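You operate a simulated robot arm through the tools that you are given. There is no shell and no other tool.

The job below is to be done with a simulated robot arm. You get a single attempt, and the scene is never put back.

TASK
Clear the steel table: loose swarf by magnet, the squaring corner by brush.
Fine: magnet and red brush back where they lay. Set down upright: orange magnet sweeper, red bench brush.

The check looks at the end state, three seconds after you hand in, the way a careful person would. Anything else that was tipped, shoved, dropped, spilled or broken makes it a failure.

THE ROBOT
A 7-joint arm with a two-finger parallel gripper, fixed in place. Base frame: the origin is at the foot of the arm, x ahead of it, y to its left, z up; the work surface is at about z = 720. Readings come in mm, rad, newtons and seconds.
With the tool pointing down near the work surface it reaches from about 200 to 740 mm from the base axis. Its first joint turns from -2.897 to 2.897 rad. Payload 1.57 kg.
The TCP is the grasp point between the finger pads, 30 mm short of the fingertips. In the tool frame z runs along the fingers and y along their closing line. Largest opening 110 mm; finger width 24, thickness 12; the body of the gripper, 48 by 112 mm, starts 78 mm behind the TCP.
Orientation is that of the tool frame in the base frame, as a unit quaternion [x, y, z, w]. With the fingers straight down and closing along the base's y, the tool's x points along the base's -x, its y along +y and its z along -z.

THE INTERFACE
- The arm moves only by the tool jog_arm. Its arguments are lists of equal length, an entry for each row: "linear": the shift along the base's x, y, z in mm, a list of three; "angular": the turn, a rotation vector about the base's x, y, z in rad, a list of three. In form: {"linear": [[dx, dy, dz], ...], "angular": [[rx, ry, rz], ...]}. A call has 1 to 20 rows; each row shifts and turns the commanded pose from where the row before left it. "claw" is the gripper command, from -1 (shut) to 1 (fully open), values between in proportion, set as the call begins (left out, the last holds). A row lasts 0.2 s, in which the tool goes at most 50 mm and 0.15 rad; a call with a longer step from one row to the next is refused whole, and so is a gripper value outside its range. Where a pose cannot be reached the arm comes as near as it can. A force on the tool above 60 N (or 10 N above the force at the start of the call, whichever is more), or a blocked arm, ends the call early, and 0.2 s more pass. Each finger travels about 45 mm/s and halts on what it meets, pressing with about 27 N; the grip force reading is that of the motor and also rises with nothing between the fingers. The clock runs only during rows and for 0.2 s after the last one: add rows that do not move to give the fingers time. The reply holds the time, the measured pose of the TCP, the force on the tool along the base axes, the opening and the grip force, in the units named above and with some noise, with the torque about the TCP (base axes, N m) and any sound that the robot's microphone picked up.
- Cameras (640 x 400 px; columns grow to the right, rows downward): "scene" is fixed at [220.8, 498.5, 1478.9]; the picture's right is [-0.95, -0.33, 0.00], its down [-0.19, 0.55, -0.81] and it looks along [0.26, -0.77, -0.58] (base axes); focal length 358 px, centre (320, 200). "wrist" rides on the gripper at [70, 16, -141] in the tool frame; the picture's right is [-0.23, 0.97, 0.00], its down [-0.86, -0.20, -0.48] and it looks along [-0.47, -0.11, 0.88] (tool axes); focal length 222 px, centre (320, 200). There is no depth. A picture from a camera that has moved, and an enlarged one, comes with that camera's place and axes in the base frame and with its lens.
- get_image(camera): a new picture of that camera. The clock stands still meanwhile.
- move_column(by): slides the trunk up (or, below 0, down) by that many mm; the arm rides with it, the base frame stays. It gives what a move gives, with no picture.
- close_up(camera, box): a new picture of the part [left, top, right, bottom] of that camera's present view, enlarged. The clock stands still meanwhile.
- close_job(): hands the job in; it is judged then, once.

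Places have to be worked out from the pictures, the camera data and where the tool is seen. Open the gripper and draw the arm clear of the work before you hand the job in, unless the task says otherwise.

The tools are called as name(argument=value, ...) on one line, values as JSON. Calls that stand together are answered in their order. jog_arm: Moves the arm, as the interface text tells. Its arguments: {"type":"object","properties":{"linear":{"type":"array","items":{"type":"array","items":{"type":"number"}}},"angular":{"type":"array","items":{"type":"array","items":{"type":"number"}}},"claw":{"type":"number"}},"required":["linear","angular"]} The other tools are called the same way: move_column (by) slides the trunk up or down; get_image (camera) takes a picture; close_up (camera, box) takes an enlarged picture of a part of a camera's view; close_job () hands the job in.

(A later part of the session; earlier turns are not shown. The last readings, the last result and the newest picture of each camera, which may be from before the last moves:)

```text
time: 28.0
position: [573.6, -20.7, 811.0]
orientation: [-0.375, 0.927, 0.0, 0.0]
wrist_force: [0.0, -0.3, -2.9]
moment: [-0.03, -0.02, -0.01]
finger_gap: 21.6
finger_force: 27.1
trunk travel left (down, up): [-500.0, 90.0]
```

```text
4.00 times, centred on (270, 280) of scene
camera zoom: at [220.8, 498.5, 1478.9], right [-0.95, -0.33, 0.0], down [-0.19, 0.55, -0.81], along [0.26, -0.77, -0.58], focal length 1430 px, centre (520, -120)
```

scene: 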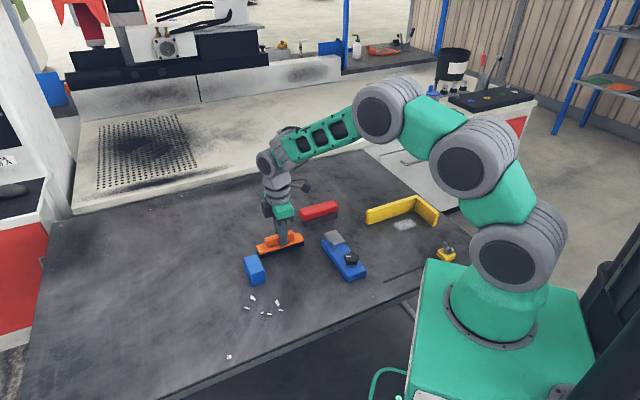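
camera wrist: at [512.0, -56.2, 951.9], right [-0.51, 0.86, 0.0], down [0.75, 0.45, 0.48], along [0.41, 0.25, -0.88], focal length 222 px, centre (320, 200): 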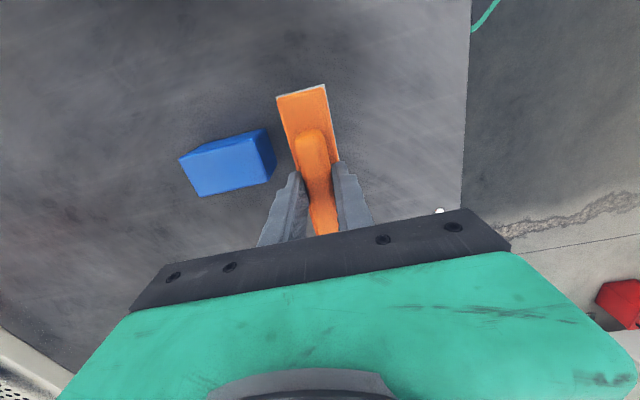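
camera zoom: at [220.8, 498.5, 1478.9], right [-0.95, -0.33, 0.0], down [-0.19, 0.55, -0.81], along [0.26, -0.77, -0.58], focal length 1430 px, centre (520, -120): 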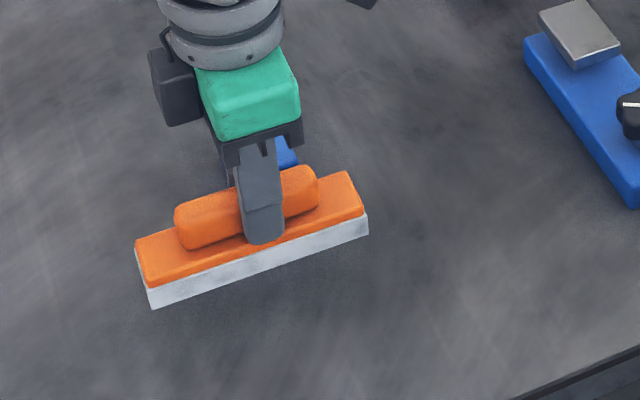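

The six chips are gone from the table and the magnet's underside has turned from black to silvery grey, so it has picked up the swarf. I'll check the whole table for anything left.

get_image(camera="scene")

close_up(camera="scene", box=[180, 270, 340, 370])

close_up(camera="scene", box=[220, 230, 300, 310])

```text
taken
```

scene: 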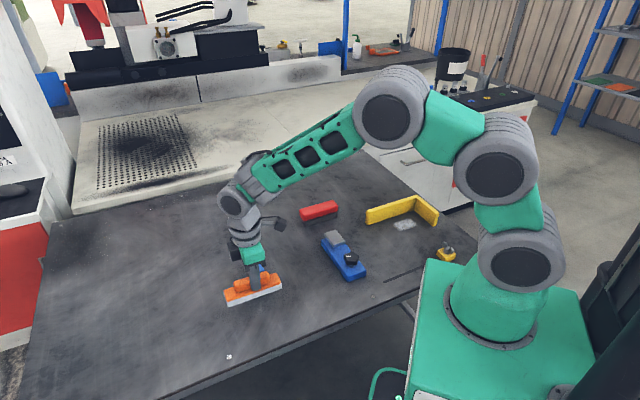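

```text
4.00 times, centred on (260, 320) of scene
camera zoom: at [220.8, 498.5, 1478.9], right [-0.95, -0.33, 0.0], down [-0.19, 0.55, -0.81], along [0.26, -0.77, -0.58], focal length 1430 px, centre (560, -280)
```

zoom: 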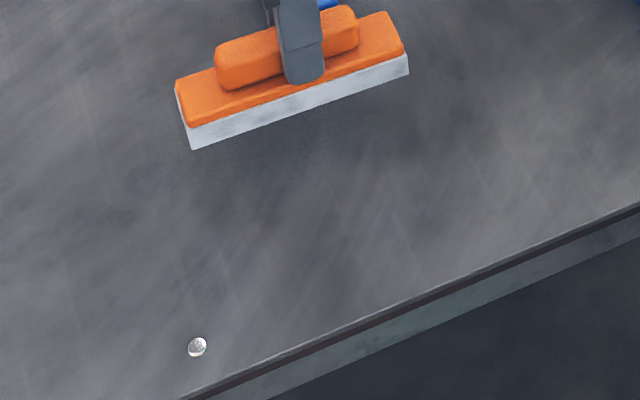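

```text
5.00 times, centred on (260, 270) of scene
camera zoom: at [220.8, 498.5, 1478.9], right [-0.95, -0.33, 0.0], down [-0.19, 0.55, -0.81], along [0.26, -0.77, -0.58], focal length 1787 px, centre (620, -150)
```

zoom: 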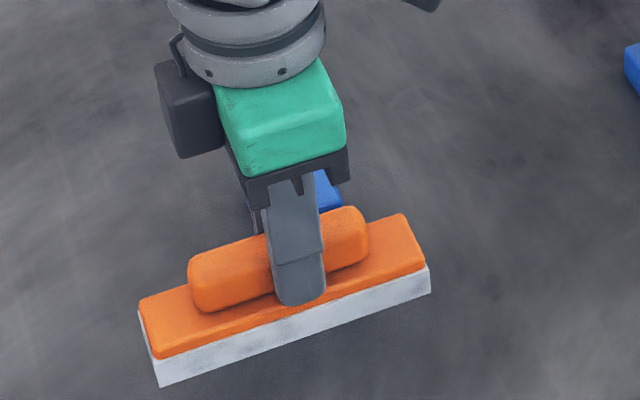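

All visible chip spots are empty. I'll retrace the path back, going low around the block to the magnet's original place, and look at the cleared area after moving off it.

jog_arm(linear=[[-7, -5, 0], [-10, -9, 0], [-10, -10, 0], [-10, -10, 0], [-10, -10, 0], [-10, -10, 0], [-10, -10, 0], [-10, -10, 0], [-10, -10, 0], [-10, -10, -5], [-3, -7, -10], [0, 0, 0]], angular=[[0, 0, 0], [0, 0, 0], [0, 0, 0], [0, 0, 0], [0, 0, 0], [0, 0, 0], [0, 0, 0], [0, 0, 0], [0, 0, 0], [0, 0, 0], [0, 0, 0], [0, 0, 0]])

close_up(camera="scene", box=[200, 230, 360, 330])

```text
time: 30.6
position: [473.6, -121.7, 795.2]
orientation: [-0.375, 0.927, 0.0, 0.0]
wrist_force: [-0.6, 0.3, -2.3]
moment: [-0.02, 0.04, 0.02]
finger_gap: 21.6
finger_force: 26.9
trunk travel left (down, up): [-500.0, 90.0]
```

```text
4.00 times, centred on (280, 280) of scene
camera zoom: at [220.8, 498.5, 1478.9], right [-0.95, -0.33, 0.0], down [-0.19, 0.55, -0.81], along [0.26, -0.77, -0.58], focal length 1430 px, centre (480, -120)
```

zoom: 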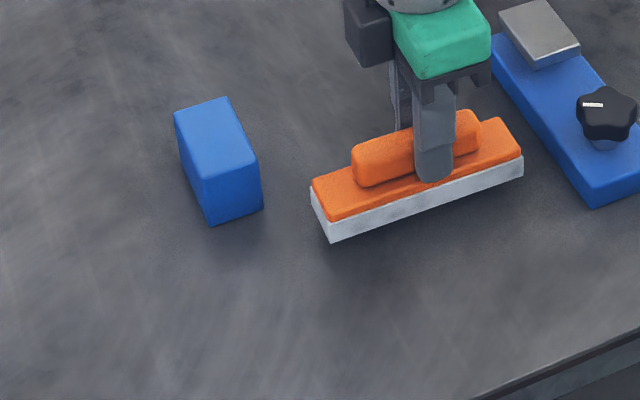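

The chip area is completely clear. Now I'll carry the magnet back between the block and the clamp.

jog_arm(linear=[[8, -8.3, 0], [10, -10.3, 0], [10, -10.3, 0], [10, -10.3, 0], [10, -10.3, 0], [10, -10.3, 0], [10, -10.3, 0], [10, -10.3, 0], [10, -10.3, 0], [10, -10.5, 0], [10, -10.5, 0], [10, -10.5, 0], [10, -10, 0], [10, -10, 0], [10, -10, 0], [8, -8, 0], [4, -4.2, 0], [0, 0, 0]], angular=[[0, 0, 0], [0, 0, 0], [0, 0, 0], [0, 0, 0], [0, 0, 0], [0, 0, 0], [0, 0, 0], [0, 0, 0], [0, 0, 0], [0, 0, 0], [0, 0, 0], [0, 0, 0], [0, 0, 0], [0, 0, 0], [0, 0, 0], [0, 0, 0], [0, 0, 0], [0, 0, 0]])

close_up(camera="scene", box=[210, 190, 370, 290])

```text
time: 34.4
position: [634.1, -286.8, 795.6]
orientation: [-0.374, 0.927, 0.0, 0.0]
wrist_force: [0.0, -0.5, -3.5]
moment: [0.0, 0.0, -0.02]
finger_gap: 21.6
finger_force: 27.0
trunk travel left (down, up): [-500.0, 90.0]
```

```text
4.00 times, centred on (290, 240) of scene
camera zoom: at [220.8, 498.5, 1478.9], right [-0.95, -0.33, 0.0], down [-0.19, 0.55, -0.81], along [0.26, -0.77, -0.58], focal length 1430 px, centre (440, 40)
```

zoom: 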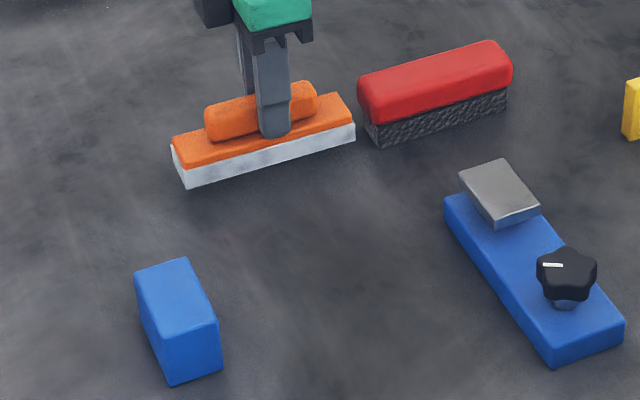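

The magnet is in line with its original spot, with the brush end about 16 mm away. I'll move back 70 mm along the table direction and lower gently until it touches.

jog_arm(linear=[[5, 5, 0], [10, 10, 0], [10, 10, 0], [10, 10, 0], [10, 9, 0], [5.4, 5, 0], [0, 0, -5], [0, 0, -5], [0, 0, -4], [0, 0, -2], [0, 0, -1.5], [0, 0, 0]], angular=[[0, 0, 0], [0, 0, 0], [0, 0, 0], [0, 0, 0], [0, 0, 0], [0, 0, 0], [0, 0, 0], [0, 0, 0], [0, 0, 0], [0, 0, 0], [0, 0, 0], [0, 0, 0]])

close_up(camera="scene", box=[225, 210, 289, 250])

```text
time: 37.0
position: [684.0, -236.1, 779.6]
orientation: [-0.374, 0.927, 0.001, -0.001]
wrist_force: [-0.5, 0.5, -2.5]
moment: [0.0, -0.01, 0.01]
finger_gap: 21.3
finger_force: 27.6
trunk travel left (down, up): [-500.0, 90.0]
```

```text
10.00 times, centred on (257, 230) of scene
camera zoom: at [220.8, 498.5, 1478.9], right [-0.95, -0.33, 0.0], down [-0.19, 0.55, -0.81], along [0.26, -0.77, -0.58], focal length 3575 px, centre (950, -100)
```

zoom: 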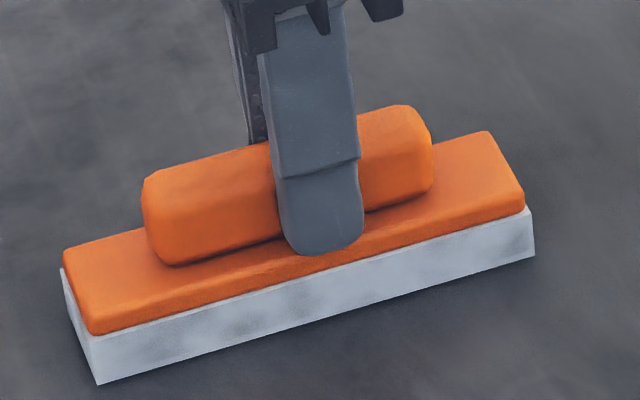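

It's nearly down, and the gripper still carries about 2.5 N. I'll lower in half-millimetre steps until the load transfers to the table.

jog_arm(linear=[[0, 0, -0.7], [0, 0, 0]], angular=[[0, 0, 0], [0, 0, 0]])

jog_arm(linear=[[0, 0, -0.7], [0, 0, 0]], angular=[[0, 0, 0], [0, 0, 0]])

jog_arm(linear=[[0, 0, -0.7], [0, 0, 0]], angular=[[0, 0, 0], [0, 0, 0]])

```text
time: 37.6
position: [684.6, -236.5, 777.9]
orientation: [-0.375, 0.927, 0.001, -0.001]
wrist_force: [-0.5, 0.7, -2.3]
moment: [-0.01, 0.02, -0.01]
finger_gap: 21.5
finger_force: 27.1
trunk travel left (down, up): [-500.0, 90.0]
```

```text
time: 38.2
position: [684.0, -235.3, 776.8]
orientation: [-0.374, 0.928, 0.0, 0.001]
wrist_force: [-0.4, 0.1, -2.6]
moment: [-0.02, 0.05, 0.02]
finger_gap: 21.4
finger_force: 27.1
trunk travel left (down, up): [-500.0, 90.0]
```

```text
time: 38.8
position: [685.2, -237.8, 778.0]
orientation: [-0.375, 0.927, 0.0, 0.0]
wrist_force: [-0.9, 1.1, 0.0]
moment: [0.19, -0.14, 0.08]
finger_gap: 21.7
finger_force: 27.0
trunk travel left (down, up): [-500.0, 90.0]
```

The load has gone to zero, so the magnet is on the table. I'll settle another half millimetre, then open the fingers partway and see that it stays.

jog_arm(linear=[[0, 0, -0.4], [0, 0, 0]], angular=[[0, 0, 0], [0, 0, 0]])

jog_arm(linear=[[0, 0, 0], [0, 0, 0], [0, 0, 0], [0, 0, 0]], angular=[[0, 0, 0], [0, 0, 0], [0, 0, 0], [0, 0, 0]], claw=0.1)

close_up(camera="scene", box=[225, 210, 289, 250])

```text
time: 39.4
position: [685.0, -237.9, 777.8]
orientation: [-0.375, 0.927, -0.002, 0.001]
wrist_force: [1.3, 1.1, 1.8]
moment: [0.07, 0.06, 0.05]
finger_gap: 21.8
finger_force: 27.4
trunk travel left (down, up): [-500.0, 90.0]
```

```text
time: 40.4
position: [685.5, -237.8, 776.0]
orientation: [-0.375, 0.927, 0.0, 0.0]
wrist_force: [-0.7, -0.8, -0.4]
moment: [-0.01, -0.04, -0.01]
finger_gap: 60.8
finger_force: 0.1
trunk travel left (down, up): [-500.0, 90.0]
```

```text
10.00 times, centred on (257, 230) of scene
camera zoom: at [220.8, 498.5, 1478.9], right [-0.95, -0.33, 0.0], down [-0.19, 0.55, -0.81], along [0.26, -0.77, -0.58], focal length 3575 px, centre (950, -100)
```

zoom: 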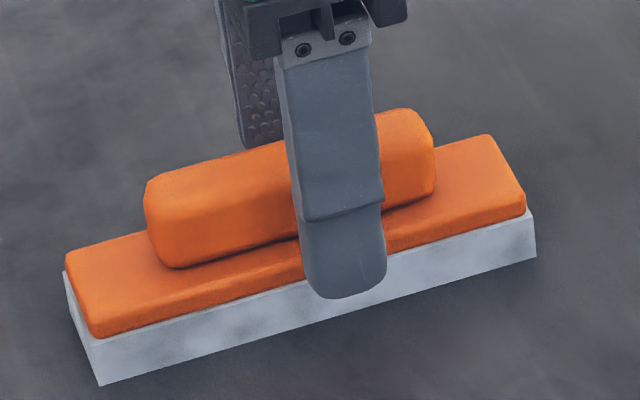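

The magnet is resting flat in its original place. I'll rise straight up, then move over the brush at about (531,-390) and look.

jog_arm(linear=[[0, 0, 10], [0, 0, 25], [0, 0, 35], [0, 0, 35], [-25, -25, 0], [-32, -32, 0], [-32, -32, 0], [-32, -32, 0], [-25, -25, 0], [-7, -7.6, 0], [0, 0, 0]], angular=[[0, 0, 0], [0, 0, 0], [0, 0, 0], [0, 0, 0], [0, 0, 0], [0, 0, 0], [0, 0, 0], [0, 0, 0], [0, 0, 0], [0, 0, 0], [0, 0, 0]], claw=0.6)

get_image(camera="wrist")

close_up(camera="wrist", box=[220, 80, 420, 225])

get_image(camera="scene")

```text
time: 42.8
position: [530.7, -391.0, 883.8]
orientation: [-0.375, 0.927, 0.0, 0.0]
wrist_force: [-0.1, 0.5, 0.2]
moment: [0.0, -0.01, -0.01]
finger_gap: 87.9
finger_force: 0.1
trunk travel left (down, up): [-500.0, 90.0]
```

```text
taken
camera wrist: at [469.7, -427.7, 1025.9], right [-0.51, 0.86, 0.0], down [0.75, 0.45, 0.48], along [0.41, 0.25, -0.88], focal length 222 px, centre (320, 200)
```

wrist: 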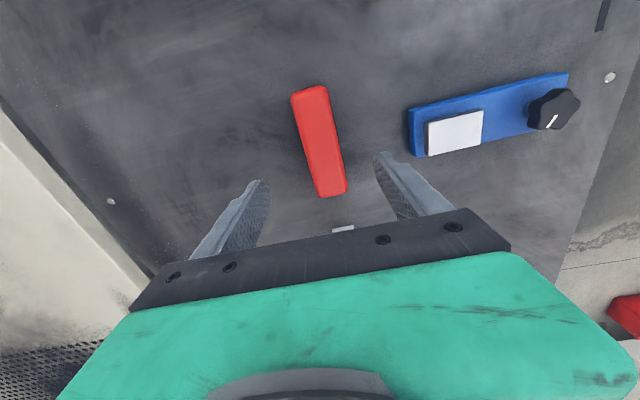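

```text
2.76 times, centred on (320, 152) of wrist
camera zoom: at [469.7, -427.7, 1025.9], right [-0.51, 0.86, 0.0], down [0.75, 0.45, 0.48], along [0.41, 0.25, -0.88], focal length 613 px, centre (320, 331)
```

zoom: 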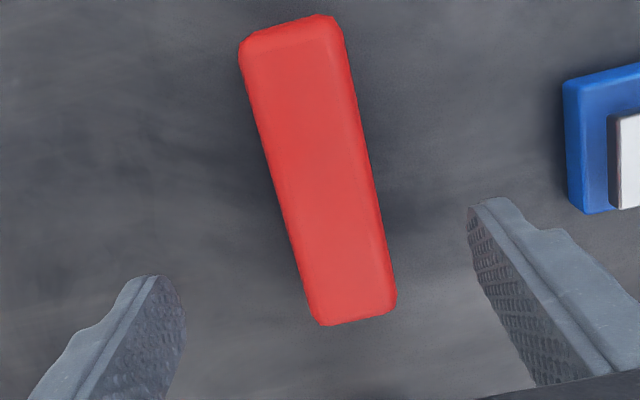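

```text
taken
```

scene: 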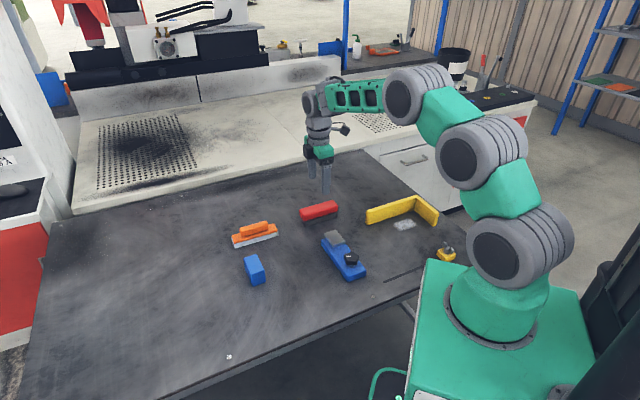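

The brush body is centred near (530,-389), within about 1.5 mm of the gripper axis, and 38 mm wide. I'll descend so the pads cover the red body, then close.

jog_arm(linear=[[-0.7, 0.7, -25], [0, 0, -30], [0, 0, -30], [0, 0, -18], [0, 0, -8], [0, 0, 0]], angular=[[0, 0, 0], [0, 0, 0], [0, 0, 0], [0, 0, 0], [0, 0, 0], [0, 0, 0]])

jog_arm(linear=[[0, 0, 0], [0, 0, 0], [0, 0, 0], [0, 0, 0], [0, 0, 0], [0, 0, 0], [0, 0, 0]], angular=[[0, 0, 0], [0, 0, 0], [0, 0, 0], [0, 0, 0], [0, 0, 0], [0, 0, 0], [0, 0, 0]], claw=-1)

close_up(camera="scene", box=[280, 170, 360, 230])

```text
time: 44.2
position: [533.7, -388.8, 769.7]
orientation: [-0.375, 0.927, 0.001, 0.0]
wrist_force: [0.2, 0.2, 0.9]
moment: [0.02, -0.01, -0.01]
finger_gap: 88.0
finger_force: 0.1
trunk travel left (down, up): [-500.0, 90.0]
```

```text
time: 45.8
position: [532.7, -388.6, 769.5]
orientation: [-0.374, 0.927, 0.0, 0.0]
wrist_force: [-0.3, 1.6, 1.2]
moment: [0.02, -0.01, 0.02]
finger_gap: 41.6
finger_force: 26.9
trunk travel left (down, up): [-500.0, 90.0]
```

```text
6.67 times, centred on (320, 200) of scene
camera zoom: at [220.8, 498.5, 1478.9], right [-0.95, -0.33, 0.0], down [-0.19, 0.55, -0.81], along [0.26, -0.77, -0.58], focal length 2383 px, centre (320, 200)
```

zoom: 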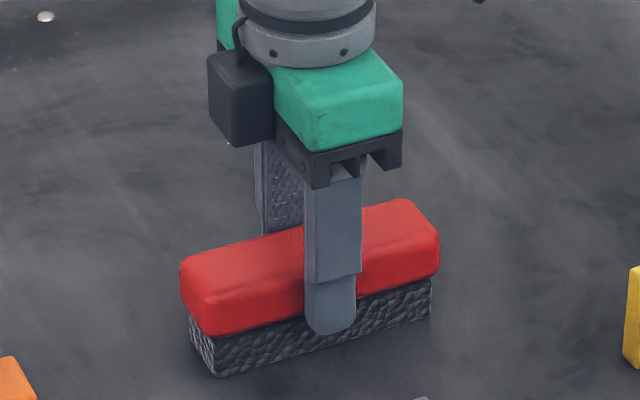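

The brush is gripped (41.6 mm gap, 27 N) with its bristles on the table at TCP z≈770. I'll lift gently and check the hold.

jog_arm(linear=[[0, 0, 1], [0, 0, 1], [0, 0, 2], [0, 0, 3], [0, 0, 4], [0, 0, 4], [0, 0, 0], [0, 0, 0]], angular=[[0, 0, 0], [0, 0, 0], [0, 0, 0], [0, 0, 0], [0, 0, 0], [0, 0, 0], [0, 0, 0], [0, 0, 0]])

close_up(camera="scene", box=[280, 170, 360, 230])

get_image(camera="wrist")

```text
time: 47.6
position: [531.3, -388.3, 785.3]
orientation: [-0.375, 0.927, 0.0, 0.0]
wrist_force: [-0.2, -1.0, -1.3]
moment: [-0.02, -0.01, 0.03]
finger_gap: 41.5
finger_force: 26.8
trunk travel left (down, up): [-500.0, 90.0]
```

```text
6.67 times, centred on (320, 200) of scene
camera zoom: at [220.8, 498.5, 1478.9], right [-0.95, -0.33, 0.0], down [-0.19, 0.55, -0.81], along [0.26, -0.77, -0.58], focal length 2383 px, centre (320, 200)
```

zoom: 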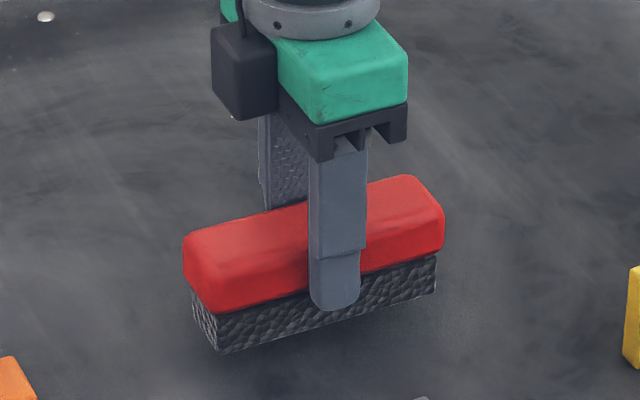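

```text
taken
camera wrist: at [469.4, -426.4, 926.8], right [-0.51, 0.86, 0.0], down [0.75, 0.45, 0.48], along [0.41, 0.25, -0.88], focal length 222 px, centre (320, 200)
```

wrist: 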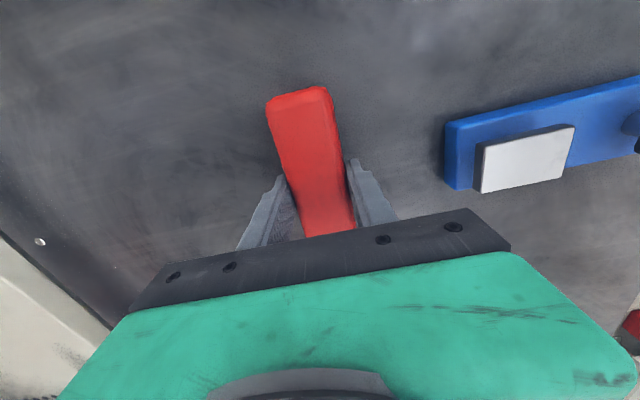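

The brush is held firmly and weighs little. I'll raise it clear of the yellow walls and carry it slowly to above the grit patch, then look before lowering.

jog_arm(linear=[[0, 0, 6], [0, 0, 12], [0, 0, 14], [0, 0, 14], [0, 0, 14], [0, 0, 8], [-10, -3, 0], [-18, -4.7, 0], [-18, -4.7, 0], [-18, -4.7, 0], [-18, -4.7, 0], [-18, -4.7, 0], [-18, -4.7, 0], [-18, -4.7, 0], [-18, -4.7, 0], [-10, -3, 0], [0, 0, 0]], angular=[[0, 0, 0], [0, 0, 0], [0, 0, 0], [0, 0, 0], [0, 0, 0], [0, 0, 0], [0, 0, 0], [0, 0, 0], [0, 0, 0], [0, 0, 0], [0, 0, 0], [0, 0, 0], [0, 0, 0], [0, 0, 0], [0, 0, 0], [0, 0, 0], [0, 0, 0]])

get_image(camera="scene")

get_image(camera="wrist")

```text
time: 51.2
position: [365.7, -436.1, 853.8]
orientation: [-0.375, 0.927, 0.0, 0.0]
wrist_force: [0.3, -0.3, -0.6]
moment: [-0.01, -0.04, -0.01]
finger_gap: 41.8
finger_force: 27.0
trunk travel left (down, up): [-500.0, 90.0]
```

```text
taken
```

scene: 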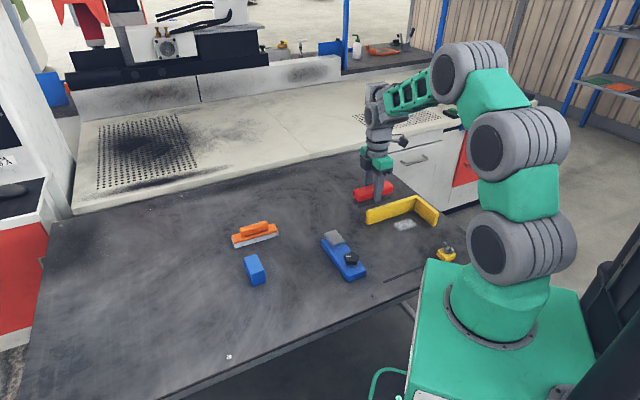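

```text
taken
camera wrist: at [304.4, -471.3, 995.1], right [-0.51, 0.86, 0.0], down [0.75, 0.45, 0.48], along [0.41, 0.25, -0.88], focal length 222 px, centre (320, 200)
```

wrist: 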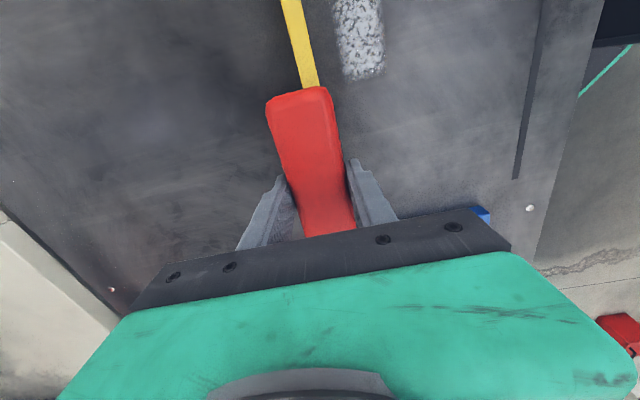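

The brush is above the end of the long wall, with the grit patch visible beside it as expected. I'll continue to the start position above the patch.

jog_arm(linear=[[-10, -3, 0], [-16, -4, 0], [-16, -4, 0], [-16, -4, 0], [-16, -4, 0], [-16, -4, 0], [-12, -3, 0], [-6, -1, 0], [0, 0, 0]], angular=[[0, 0, 0], [0, 0, 0], [0, 0, 0], [0, 0, 0], [0, 0, 0], [0, 0, 0], [0, 0, 0], [0, 0, 0], [0, 0, 0]])

get_image(camera="wrist")

close_up(camera="scene", box=[340, 160, 468, 260])

```text
time: 53.2
position: [257.3, -460.8, 854.7]
orientation: [-0.375, 0.927, 0.0, 0.0]
wrist_force: [0.1, -0.2, -1.4]
moment: [0.0, 0.01, 0.01]
finger_gap: 41.9
finger_force: 27.0
trunk travel left (down, up): [-500.0, 90.0]
```

```text
taken
camera wrist: at [196.1, -497.8, 995.1], right [-0.51, 0.86, 0.0], down [0.75, 0.45, 0.48], along [0.41, 0.25, -0.88], focal length 222 px, centre (320, 200)
```

wrist: 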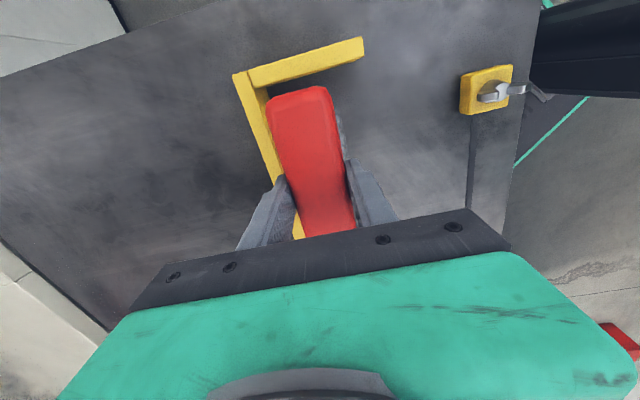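

```text
4.00 times, centred on (404, 210) of scene
camera zoom: at [220.8, 498.5, 1478.9], right [-0.95, -0.33, 0.0], down [-0.19, 0.55, -0.81], along [0.26, -0.77, -0.58], focal length 1430 px, centre (-16, 160)
```

zoom: 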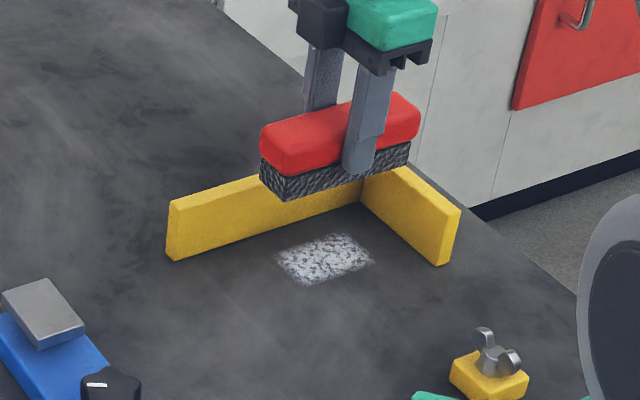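

The brush is over the corner. I'll zoom the wrist view to pin down the walls relative to the brush before lowering.

close_up(camera="wrist", box=[220, 30, 380, 130])

close_up(camera="wrist", box=[220, 120, 420, 245])

```text
4.00 times, centred on (300, 80) of wrist
camera zoom: at [196.1, -497.8, 995.1], right [-0.51, 0.86, 0.0], down [0.75, 0.45, 0.48], along [0.41, 0.25, -0.88], focal length 888 px, centre (400, 680)
```

zoom: 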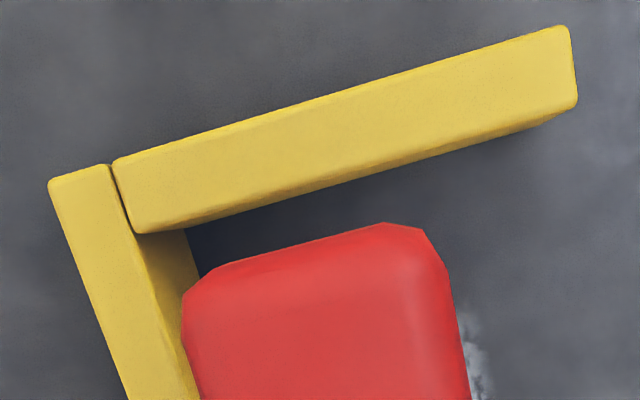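

```text
3.20 times, centred on (320, 182) of wrist
camera zoom: at [196.1, -497.8, 995.1], right [-0.51, 0.86, 0.0], down [0.75, 0.45, 0.48], along [0.41, 0.25, -0.88], focal length 711 px, centre (320, 256)
```

zoom: 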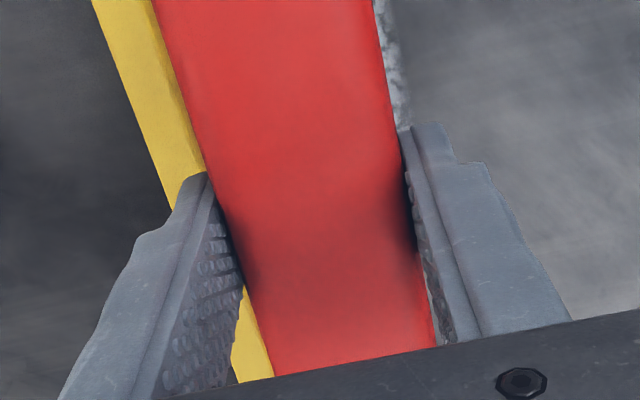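

The inner corner is near (233,-545) and the wall tops are at about z 771. The brush and fingers have about 10 mm clearance to the long wall and 16 mm to the short one, so I'll lower onto the patch.

jog_arm(linear=[[0, 0, -8], [0, 0, -15], [0, 0, -15], [0, 0, -15], [0, 0, -12], [0, 0, -8], [0, 0, -5], [0, 0, -3], [0, 0, -1], [0, 0, 0]], angular=[[0, 0, 0], [0, 0, 0], [0, 0, 0], [0, 0, 0], [0, 0, 0], [0, 0, 0], [0, 0, 0], [0, 0, 0], [0, 0, 0], [0, 0, 0]])

close_up(camera="scene", box=[340, 160, 468, 260])

get_image(camera="wrist")

```text
time: 55.4
position: [258.2, -460.7, 771.4]
orientation: [-0.375, 0.927, 0.0, 0.0]
wrist_force: [0.2, 0.0, -0.8]
moment: [0.0, -0.01, -0.01]
finger_gap: 41.3
finger_force: 27.2
trunk travel left (down, up): [-500.0, 90.0]
```

```text
4.00 times, centred on (404, 210) of scene
camera zoom: at [220.8, 498.5, 1478.9], right [-0.95, -0.33, 0.0], down [-0.19, 0.55, -0.81], along [0.26, -0.77, -0.58], focal length 1430 px, centre (-16, 160)
```

zoom: 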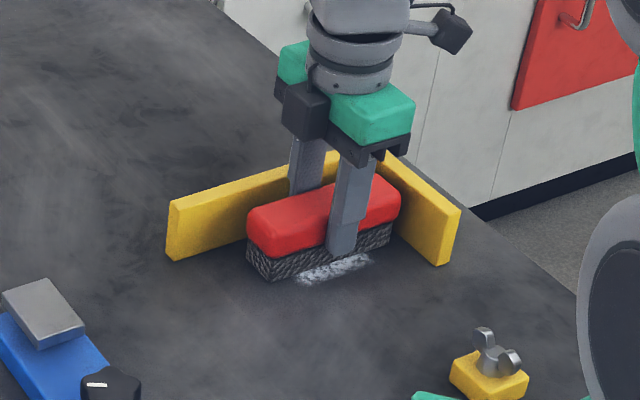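

```text
taken
camera wrist: at [197.3, -497.3, 913.6], right [-0.51, 0.86, 0.0], down [0.75, 0.45, 0.48], along [0.41, 0.25, -0.88], focal length 222 px, centre (320, 200)
```

wrist: 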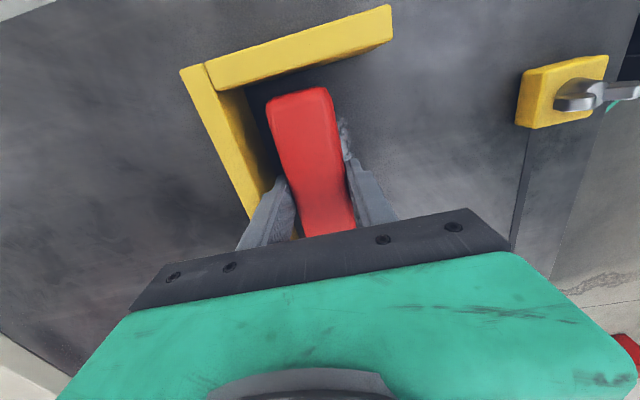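

The brush is about 1 mm above the table over the inner part of the patch. I'll lower in small steps until the bristles touch.

jog_arm(linear=[[0, 0, -1], [0, 0, 0]], angular=[[0, 0, 0], [0, 0, 0]])

jog_arm(linear=[[0, 0, -0.7], [0, 0, 0]], angular=[[0, 0, 0], [0, 0, 0]])

```text
time: 56.0
position: [258.8, -460.3, 770.9]
orientation: [-0.375, 0.927, 0.0, 0.0]
wrist_force: [0.3, -0.4, -1.8]
moment: [-0.02, -0.02, 0.0]
finger_gap: 41.3
finger_force: 26.9
trunk travel left (down, up): [-500.0, 90.0]
```

```text
time: 56.6
position: [256.9, -460.5, 770.1]
orientation: [-0.374, 0.928, 0.0, 0.001]
wrist_force: [0.4, -0.5, -1.9]
moment: [-0.05, 0.01, 0.01]
finger_gap: 41.7
finger_force: 26.7
trunk travel left (down, up): [-500.0, 90.0]
```

The brush weight still hangs on the gripper, so it hasn't touched yet. I'll go down further in small steps.

jog_arm(linear=[[0, 0, -0.6], [0, 0, 0]], angular=[[0, 0, 0], [0, 0, 0]])

jog_arm(linear=[[0, 0, -0.6], [0, 0, 0]], angular=[[0, 0, 0], [0, 0, 0]])

close_up(camera="scene", box=[380, 195, 444, 235])

```text
time: 57.2
position: [259.0, -460.4, 769.5]
orientation: [-0.374, 0.927, 0.0, 0.0]
wrist_force: [0.6, 1.0, 0.9]
moment: [0.03, -0.02, -0.04]
finger_gap: 41.5
finger_force: 26.8
trunk travel left (down, up): [-500.0, 90.0]
```

```text
time: 57.8
position: [259.0, -461.5, 770.3]
orientation: [-0.375, 0.927, 0.0, 0.0]
wrist_force: [-0.1, 1.5, 9.5]
moment: [0.32, -0.07, 0.02]
finger_gap: 41.6
finger_force: 27.5
trunk travel left (down, up): [-500.0, 90.0]
```

```text
10.00 times, centred on (412, 215) of scene
camera zoom: at [220.8, 498.5, 1478.9], right [-0.95, -0.33, 0.0], down [-0.19, 0.55, -0.81], along [0.26, -0.77, -0.58], focal length 3575 px, centre (-600, 50)
```

zoom: 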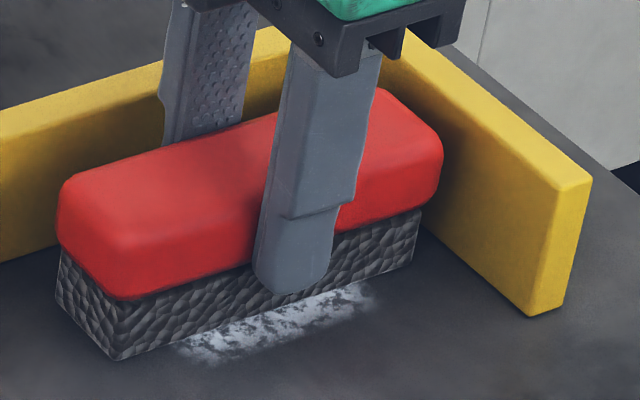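

The bristles are on the table with about 9 N of press. I'll ease off slightly and sweep out from the long wall in small steps, then look at the effect.

jog_arm(linear=[[0, 0, 0.3], [-3, 3, 0], [-5.5, 5.7, 0], [-5.5, 5.7, 0], [-5.5, 5.7, 0], [-5.5, 5.7, 0], [-3, 3.2, 0], [0, 0, 0]], angular=[[0, 0, 0], [0, 0, 0], [0, 0, 0], [0, 0, 0], [0, 0, 0], [0, 0, 0], [0, 0, 0], [0, 0, 0]])

close_up(camera="scene", box=[360, 190, 456, 250])

get_image(camera="wrist")

```text
time: 59.6
position: [230.6, -430.8, 770.2]
orientation: [-0.375, 0.927, -0.001, 0.0]
wrist_force: [3.0, -3.5, 13.8]
moment: [0.04, -0.13, 0.05]
finger_gap: 41.8
finger_force: 27.0
trunk travel left (down, up): [-500.0, 90.0]
```

```text
6.67 times, centred on (408, 220) of scene
camera zoom: at [220.8, 498.5, 1478.9], right [-0.95, -0.33, 0.0], down [-0.19, 0.55, -0.81], along [0.26, -0.77, -0.58], focal length 2383 px, centre (-267, 67)
```

zoom: 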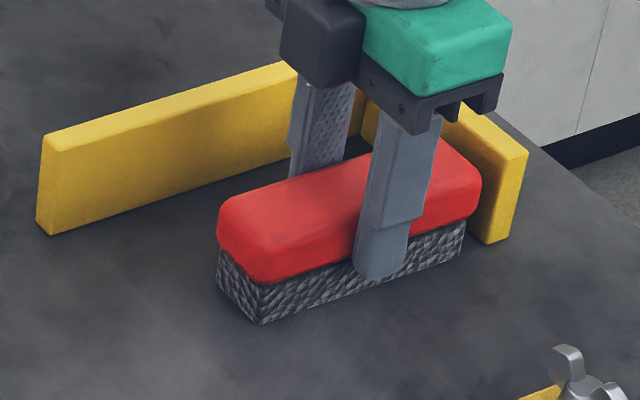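

```text
taken
camera wrist: at [169.2, -467.6, 911.6], right [-0.51, 0.86, 0.0], down [0.75, 0.45, 0.48], along [0.41, 0.24, -0.88], focal length 222 px, centre (320, 200)
```

wrist: 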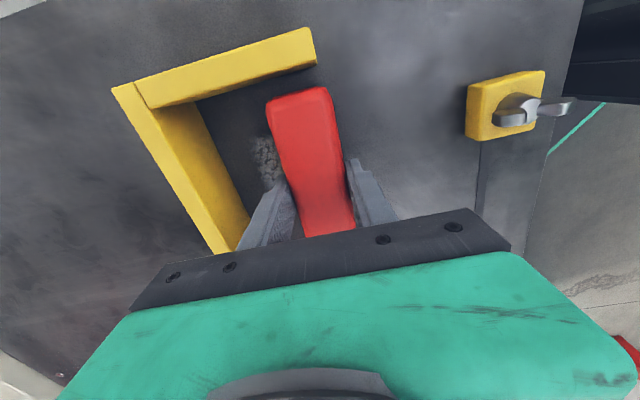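

The patch behind the brush looks fainter already. I'll zoom in to see what is left.

close_up(camera="wrist", box=[200, 90, 300, 200])

```text
3.64 times, centred on (250, 145) of wrist
camera zoom: at [169.2, -467.6, 911.6], right [-0.51, 0.86, 0.0], down [0.75, 0.45, 0.48], along [0.41, 0.24, -0.88], focal length 808 px, centre (574, 400)
```

zoom: 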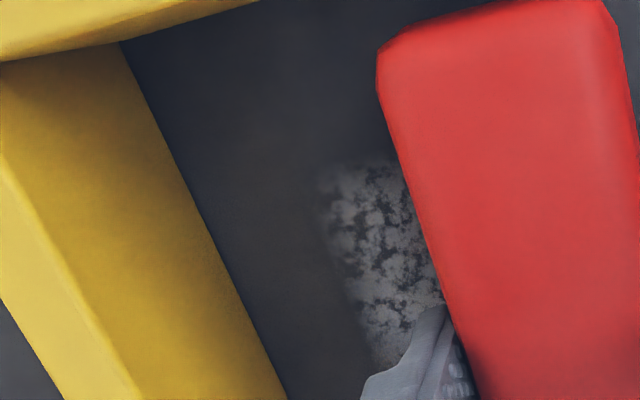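

There's still grit behind the brush, though it may be thinner. I'll continue the stroke until the brush is past the patch, then inspect it.

jog_arm(linear=[[-5.5, 5.7, 0.2], [-5.5, 5.7, 0], [-5.5, 5.7, 0], [-5.5, 5.7, 0], [-5.5, 5.7, 0], [-5.5, 5.7, 0], [0, 0, 0]], angular=[[0, 0, 0], [0, 0, 0], [0, 0, 0], [0, 0, 0], [0, 0, 0], [0, 0, 0], [0, 0, 0]])

get_image(camera="wrist")

close_up(camera="wrist", box=[120, 70, 320, 220])

close_up(camera="scene", box=[360, 190, 456, 250])

```text
time: 61.2
position: [198.4, -396.9, 770.7]
orientation: [-0.375, 0.927, 0.0, -0.001]
wrist_force: [4.2, -5.6, 15.5]
moment: [-0.37, 0.14, 0.07]
finger_gap: 41.7
finger_force: 26.8
trunk travel left (down, up): [-500.0, 90.0]
```

```text
taken
camera wrist: at [137.3, -433.2, 911.5], right [-0.51, 0.86, 0.0], down [0.75, 0.45, 0.48], along [0.41, 0.25, -0.88], focal length 222 px, centre (320, 200)
```

wrist: 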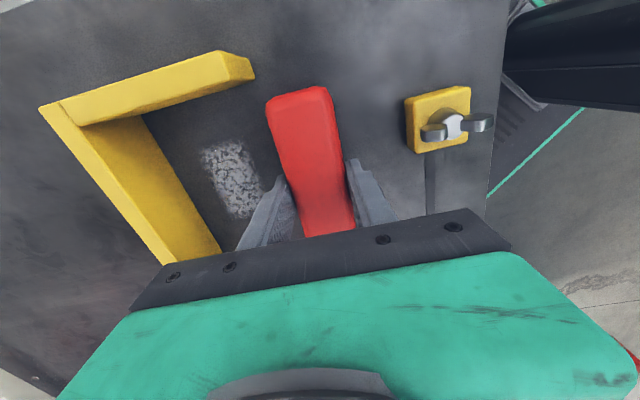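

```text
2.67 times, centred on (220, 145) of wrist
camera zoom: at [137.3, -433.2, 911.5], right [-0.51, 0.86, 0.0], down [0.75, 0.45, 0.48], along [0.41, 0.25, -0.88], focal length 592 px, centre (587, 347)
```

zoom: 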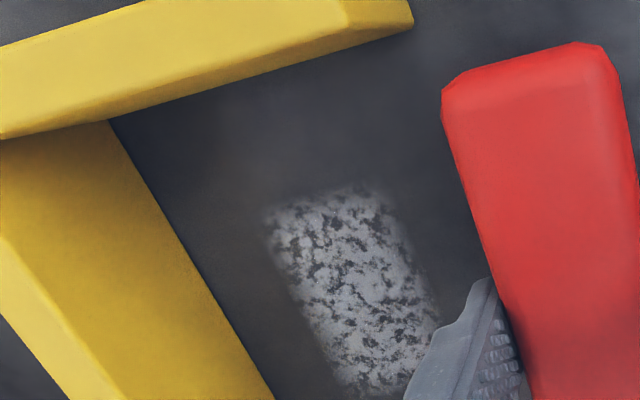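

```text
6.67 times, centred on (408, 220) of scene
camera zoom: at [220.8, 498.5, 1478.9], right [-0.95, -0.33, 0.0], down [-0.19, 0.55, -0.81], along [0.26, -0.77, -0.58], focal length 2383 px, centre (-267, 67)
```

zoom: 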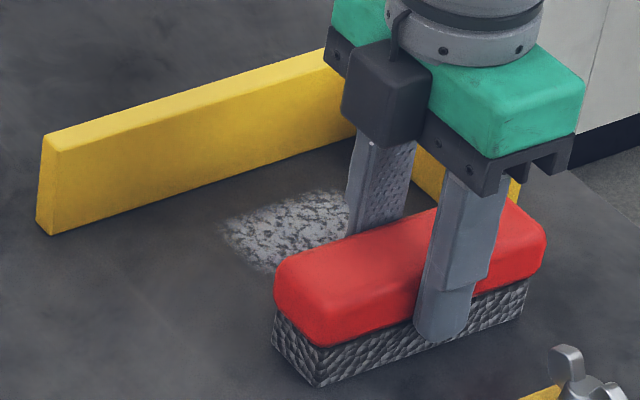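

The patch is still present but looks somewhat paler, so several strokes seem to be needed. I'll scrub back toward the wall and out again along the same safe line.

jog_arm(linear=[[5, -5.2, 0], [8.5, -8.8, 0], [8.5, -8.8, 0], [8.5, -8.8, 0], [8.5, -8.8, 0], [8.5, -8.8, 0], [8.5, -8.8, 0], [5, -5.2, 0], [-5, 5.2, 0], [-8.5, 8.8, 0], [-8.5, 8.8, 0], [-8.5, 8.8, 0], [-8.5, 8.8, 0], [-8.5, 8.8, 0], [-8.5, 8.8, 0], [-5, 5.2, 0], [0, 0, 0]], angular=[[0, 0, 0], [0, 0, 0], [0, 0, 0], [0, 0, 0], [0, 0, 0], [0, 0, 0], [0, 0, 0], [0, 0, 0], [0, 0, 0], [0, 0, 0], [0, 0, 0], [0, 0, 0], [0, 0, 0], [0, 0, 0], [0, 0, 0], [0, 0, 0], [0, 0, 0]])

close_up(camera="wrist", box=[120, 70, 320, 220])

close_up(camera="scene", box=[360, 190, 456, 250])

```text
time: 64.8
position: [197.7, -397.4, 768.2]
orientation: [-0.374, 0.927, -0.001, 0.0]
wrist_force: [5.7, -8.4, 23.1]
moment: [-0.35, 0.06, 0.03]
finger_gap: 41.8
finger_force: 26.9
trunk travel left (down, up): [-500.0, 90.0]
```

```text
2.67 times, centred on (220, 145) of wrist
camera zoom: at [136.9, -433.8, 910.9], right [-0.51, 0.86, 0.0], down [0.75, 0.45, 0.48], along [0.41, 0.24, -0.88], focal length 592 px, centre (587, 347)
```

zoom: 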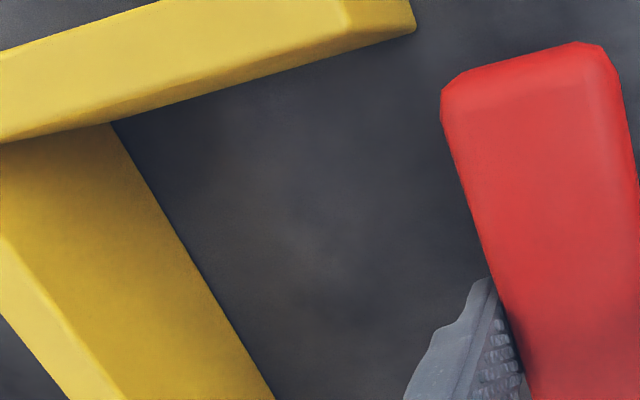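

```text
6.67 times, centred on (408, 220) of scene
camera zoom: at [220.8, 498.5, 1478.9], right [-0.95, -0.33, 0.0], down [-0.19, 0.55, -0.81], along [0.26, -0.77, -0.58], focal length 2383 px, centre (-267, 67)
```

zoom: 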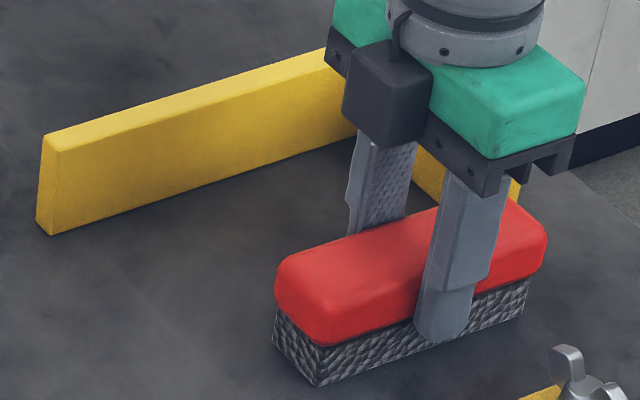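

The patch is gone and the yellow corner hasn't moved. I'll lift the brush straight up and carry it back the way it came.

jog_arm(linear=[[0, 0, 3], [0, 0, 8], [0, 0, 13], [0, 0, 15], [0, 0, 15], [0, 0, 15], [0, 0, 12], [0, 0, 4], [10, -2, 0], [16, -3.5, 0], [16, -3.5, 0], [16, -3.5, 0], [16, -3.5, 0], [16, -3.5, 0], [16, -3.5, 0], [16, -3.5, 0], [16, -3.5, 0], [16, -3.2, 0], [15, -3, 0], [0, 0, 0]], angular=[[0, 0, 0], [0, 0, 0], [0, 0, 0], [0, 0, 0], [0, 0, 0], [0, 0, 0], [0, 0, 0], [0, 0, 0], [0, 0, 0], [0, 0, 0], [0, 0, 0], [0, 0, 0], [0, 0, 0], [0, 0, 0], [0, 0, 0], [0, 0, 0], [0, 0, 0], [0, 0, 0], [0, 0, 0], [0, 0, 0]])

get_image(camera="scene")

get_image(camera="wrist")

```text
time: 69.0
position: [367.3, -433.2, 853.3]
orientation: [-0.374, 0.928, 0.0, 0.0]
wrist_force: [-1.5, 0.4, -0.8]
moment: [-0.04, -0.03, 0.02]
finger_gap: 41.6
finger_force: 27.2
trunk travel left (down, up): [-500.0, 90.0]
```

```text
taken
```

scene: 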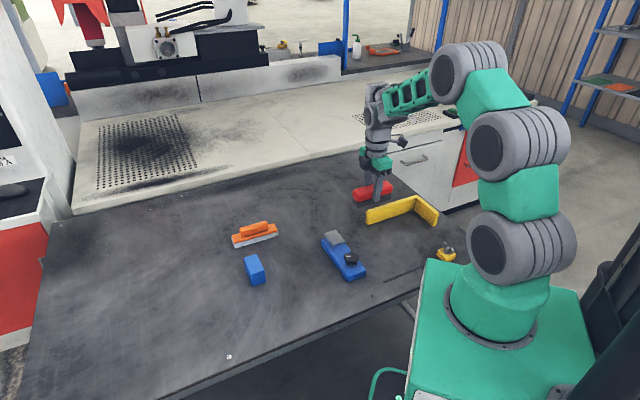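

```text
taken
camera wrist: at [306.5, -470.0, 994.6], right [-0.51, 0.86, 0.0], down [0.75, 0.45, 0.48], along [0.41, 0.25, -0.88], focal length 222 px, centre (320, 200)
```

wrist: 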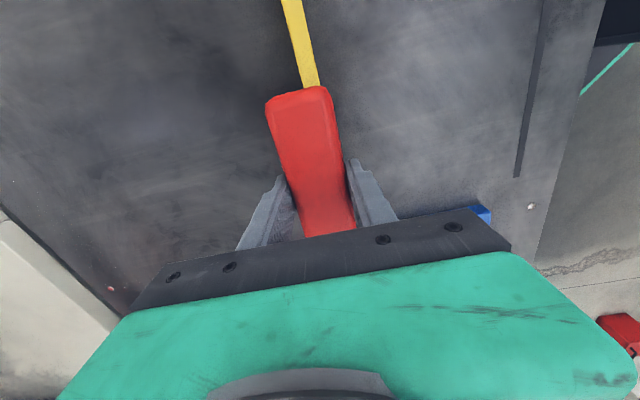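

The brush is held in the same pose. I'll check the corner area is really clean before putting the brush down.

close_up(camera="scene", box=[356, 180, 484, 280])

close_up(camera="wrist", box=[240, 0, 640, 180])

```text
4.00 times, centred on (420, 230) of scene
camera zoom: at [220.8, 498.5, 1478.9], right [-0.95, -0.33, 0.0], down [-0.19, 0.55, -0.81], along [0.26, -0.77, -0.58], focal length 1430 px, centre (-80, 80)
```

zoom: 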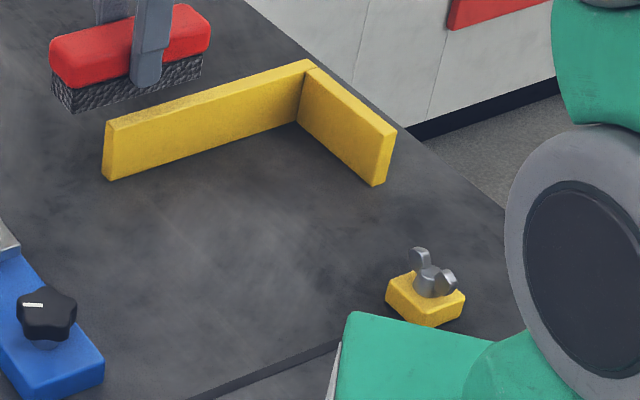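

```text
1.60 times, centred on (440, 90) of wrist
camera zoom: at [306.5, -470.0, 994.6], right [-0.51, 0.86, 0.0], down [0.75, 0.45, 0.48], along [0.41, 0.25, -0.88], focal length 355 px, centre (128, 376)
```

zoom: 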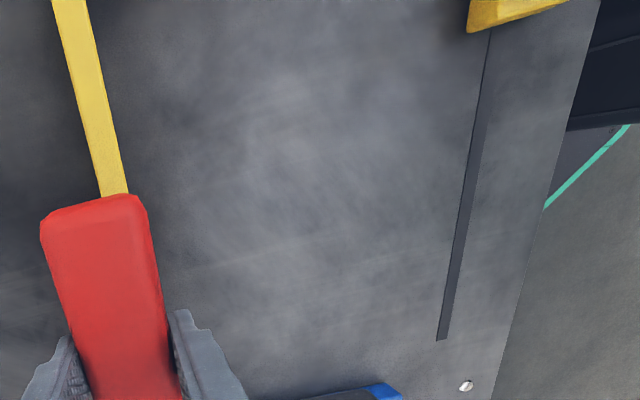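

The corner is clean and its pixel positions match the start. Now I'll carry the brush back over its original place and lower it most of the way.

jog_arm(linear=[[10, 2.6, 0], [16, 4.3, 0], [16, 4.3, 0], [16, 4.3, 0], [16, 4.3, 0], [16, 4.3, 0], [16, 4.3, 0], [16, 4.3, 0], [16, 4.3, 0], [16, 4, 0], [10, 2.6, 0], [0, 0, -10], [0, 0, -15], [0, 0, -15], [0, 0, -15], [0, 0, -12], [0, 0, -8], [0, 0, -5], [0, 0, 0]], angular=[[0, 0, 0], [0, 0, 0], [0, 0, 0], [0, 0, 0], [0, 0, 0], [0, 0, 0], [0, 0, 0], [0, 0, 0], [0, 0, 0], [0, 0, 0], [0, 0, 0], [0, 0, 0], [0, 0, 0], [0, 0, 0], [0, 0, 0], [0, 0, 0], [0, 0, 0], [0, 0, 0], [0, 0, 0]])

close_up(camera="scene", box=[280, 170, 360, 230])

```text
time: 73.0
position: [528.8, -389.5, 773.9]
orientation: [-0.374, 0.927, 0.0, 0.0]
wrist_force: [0.1, 0.0, -1.2]
moment: [-0.01, 0.0, -0.01]
finger_gap: 41.3
finger_force: 26.9
trunk travel left (down, up): [-500.0, 90.0]
```

```text
6.67 times, centred on (320, 200) of scene
camera zoom: at [220.8, 498.5, 1478.9], right [-0.95, -0.33, 0.0], down [-0.19, 0.55, -0.81], along [0.26, -0.77, -0.58], focal length 2383 px, centre (320, 200)
```

zoom: 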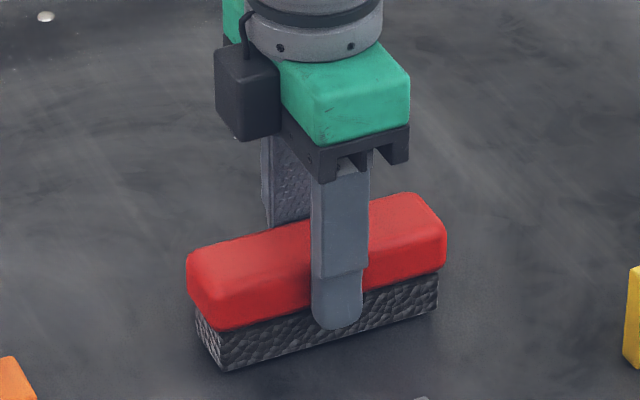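

The brush is about 4 mm above the table and about 3–4 mm off its original spot, judging by the picture and the readings. I'll nudge it back and lower until it touches.

jog_arm(linear=[[3, 0.8, 0], [0, 0, -2], [0, 0, -1], [0, 0, -0.7], [0, 0, 0]], angular=[[0, 0, 0], [0, 0, 0], [0, 0, 0], [0, 0, 0], [0, 0, 0]])

jog_arm(linear=[[0, 0, -0.6], [0, 0, 0]], angular=[[0, 0, 0], [0, 0, 0]])

jog_arm(linear=[[0, 0, -0.6], [0, 0, 0]], angular=[[0, 0, 0], [0, 0, 0]])

```text
time: 74.2
position: [533.6, -387.9, 769.7]
orientation: [-0.375, 0.927, 0.0, 0.0]
wrist_force: [-0.1, 0.5, -1.2]
moment: [0.03, -0.03, -0.03]
finger_gap: 41.6
finger_force: 27.2
trunk travel left (down, up): [-500.0, 90.0]
```

```text
time: 74.8
position: [533.3, -388.0, 770.5]
orientation: [-0.374, 0.927, 0.0, 0.0]
wrist_force: [0.1, -0.9, 0.1]
moment: [0.08, -0.03, 0.0]
finger_gap: 41.8
finger_force: 26.9
trunk travel left (down, up): [-500.0, 90.0]
```

```text
time: 75.4
position: [533.4, -388.0, 769.6]
orientation: [-0.375, 0.927, 0.0, 0.0]
wrist_force: [0.5, -1.3, 2.2]
moment: [0.09, -0.14, -0.05]
finger_gap: 41.5
finger_force: 27.0
trunk travel left (down, up): [-500.0, 90.0]
```

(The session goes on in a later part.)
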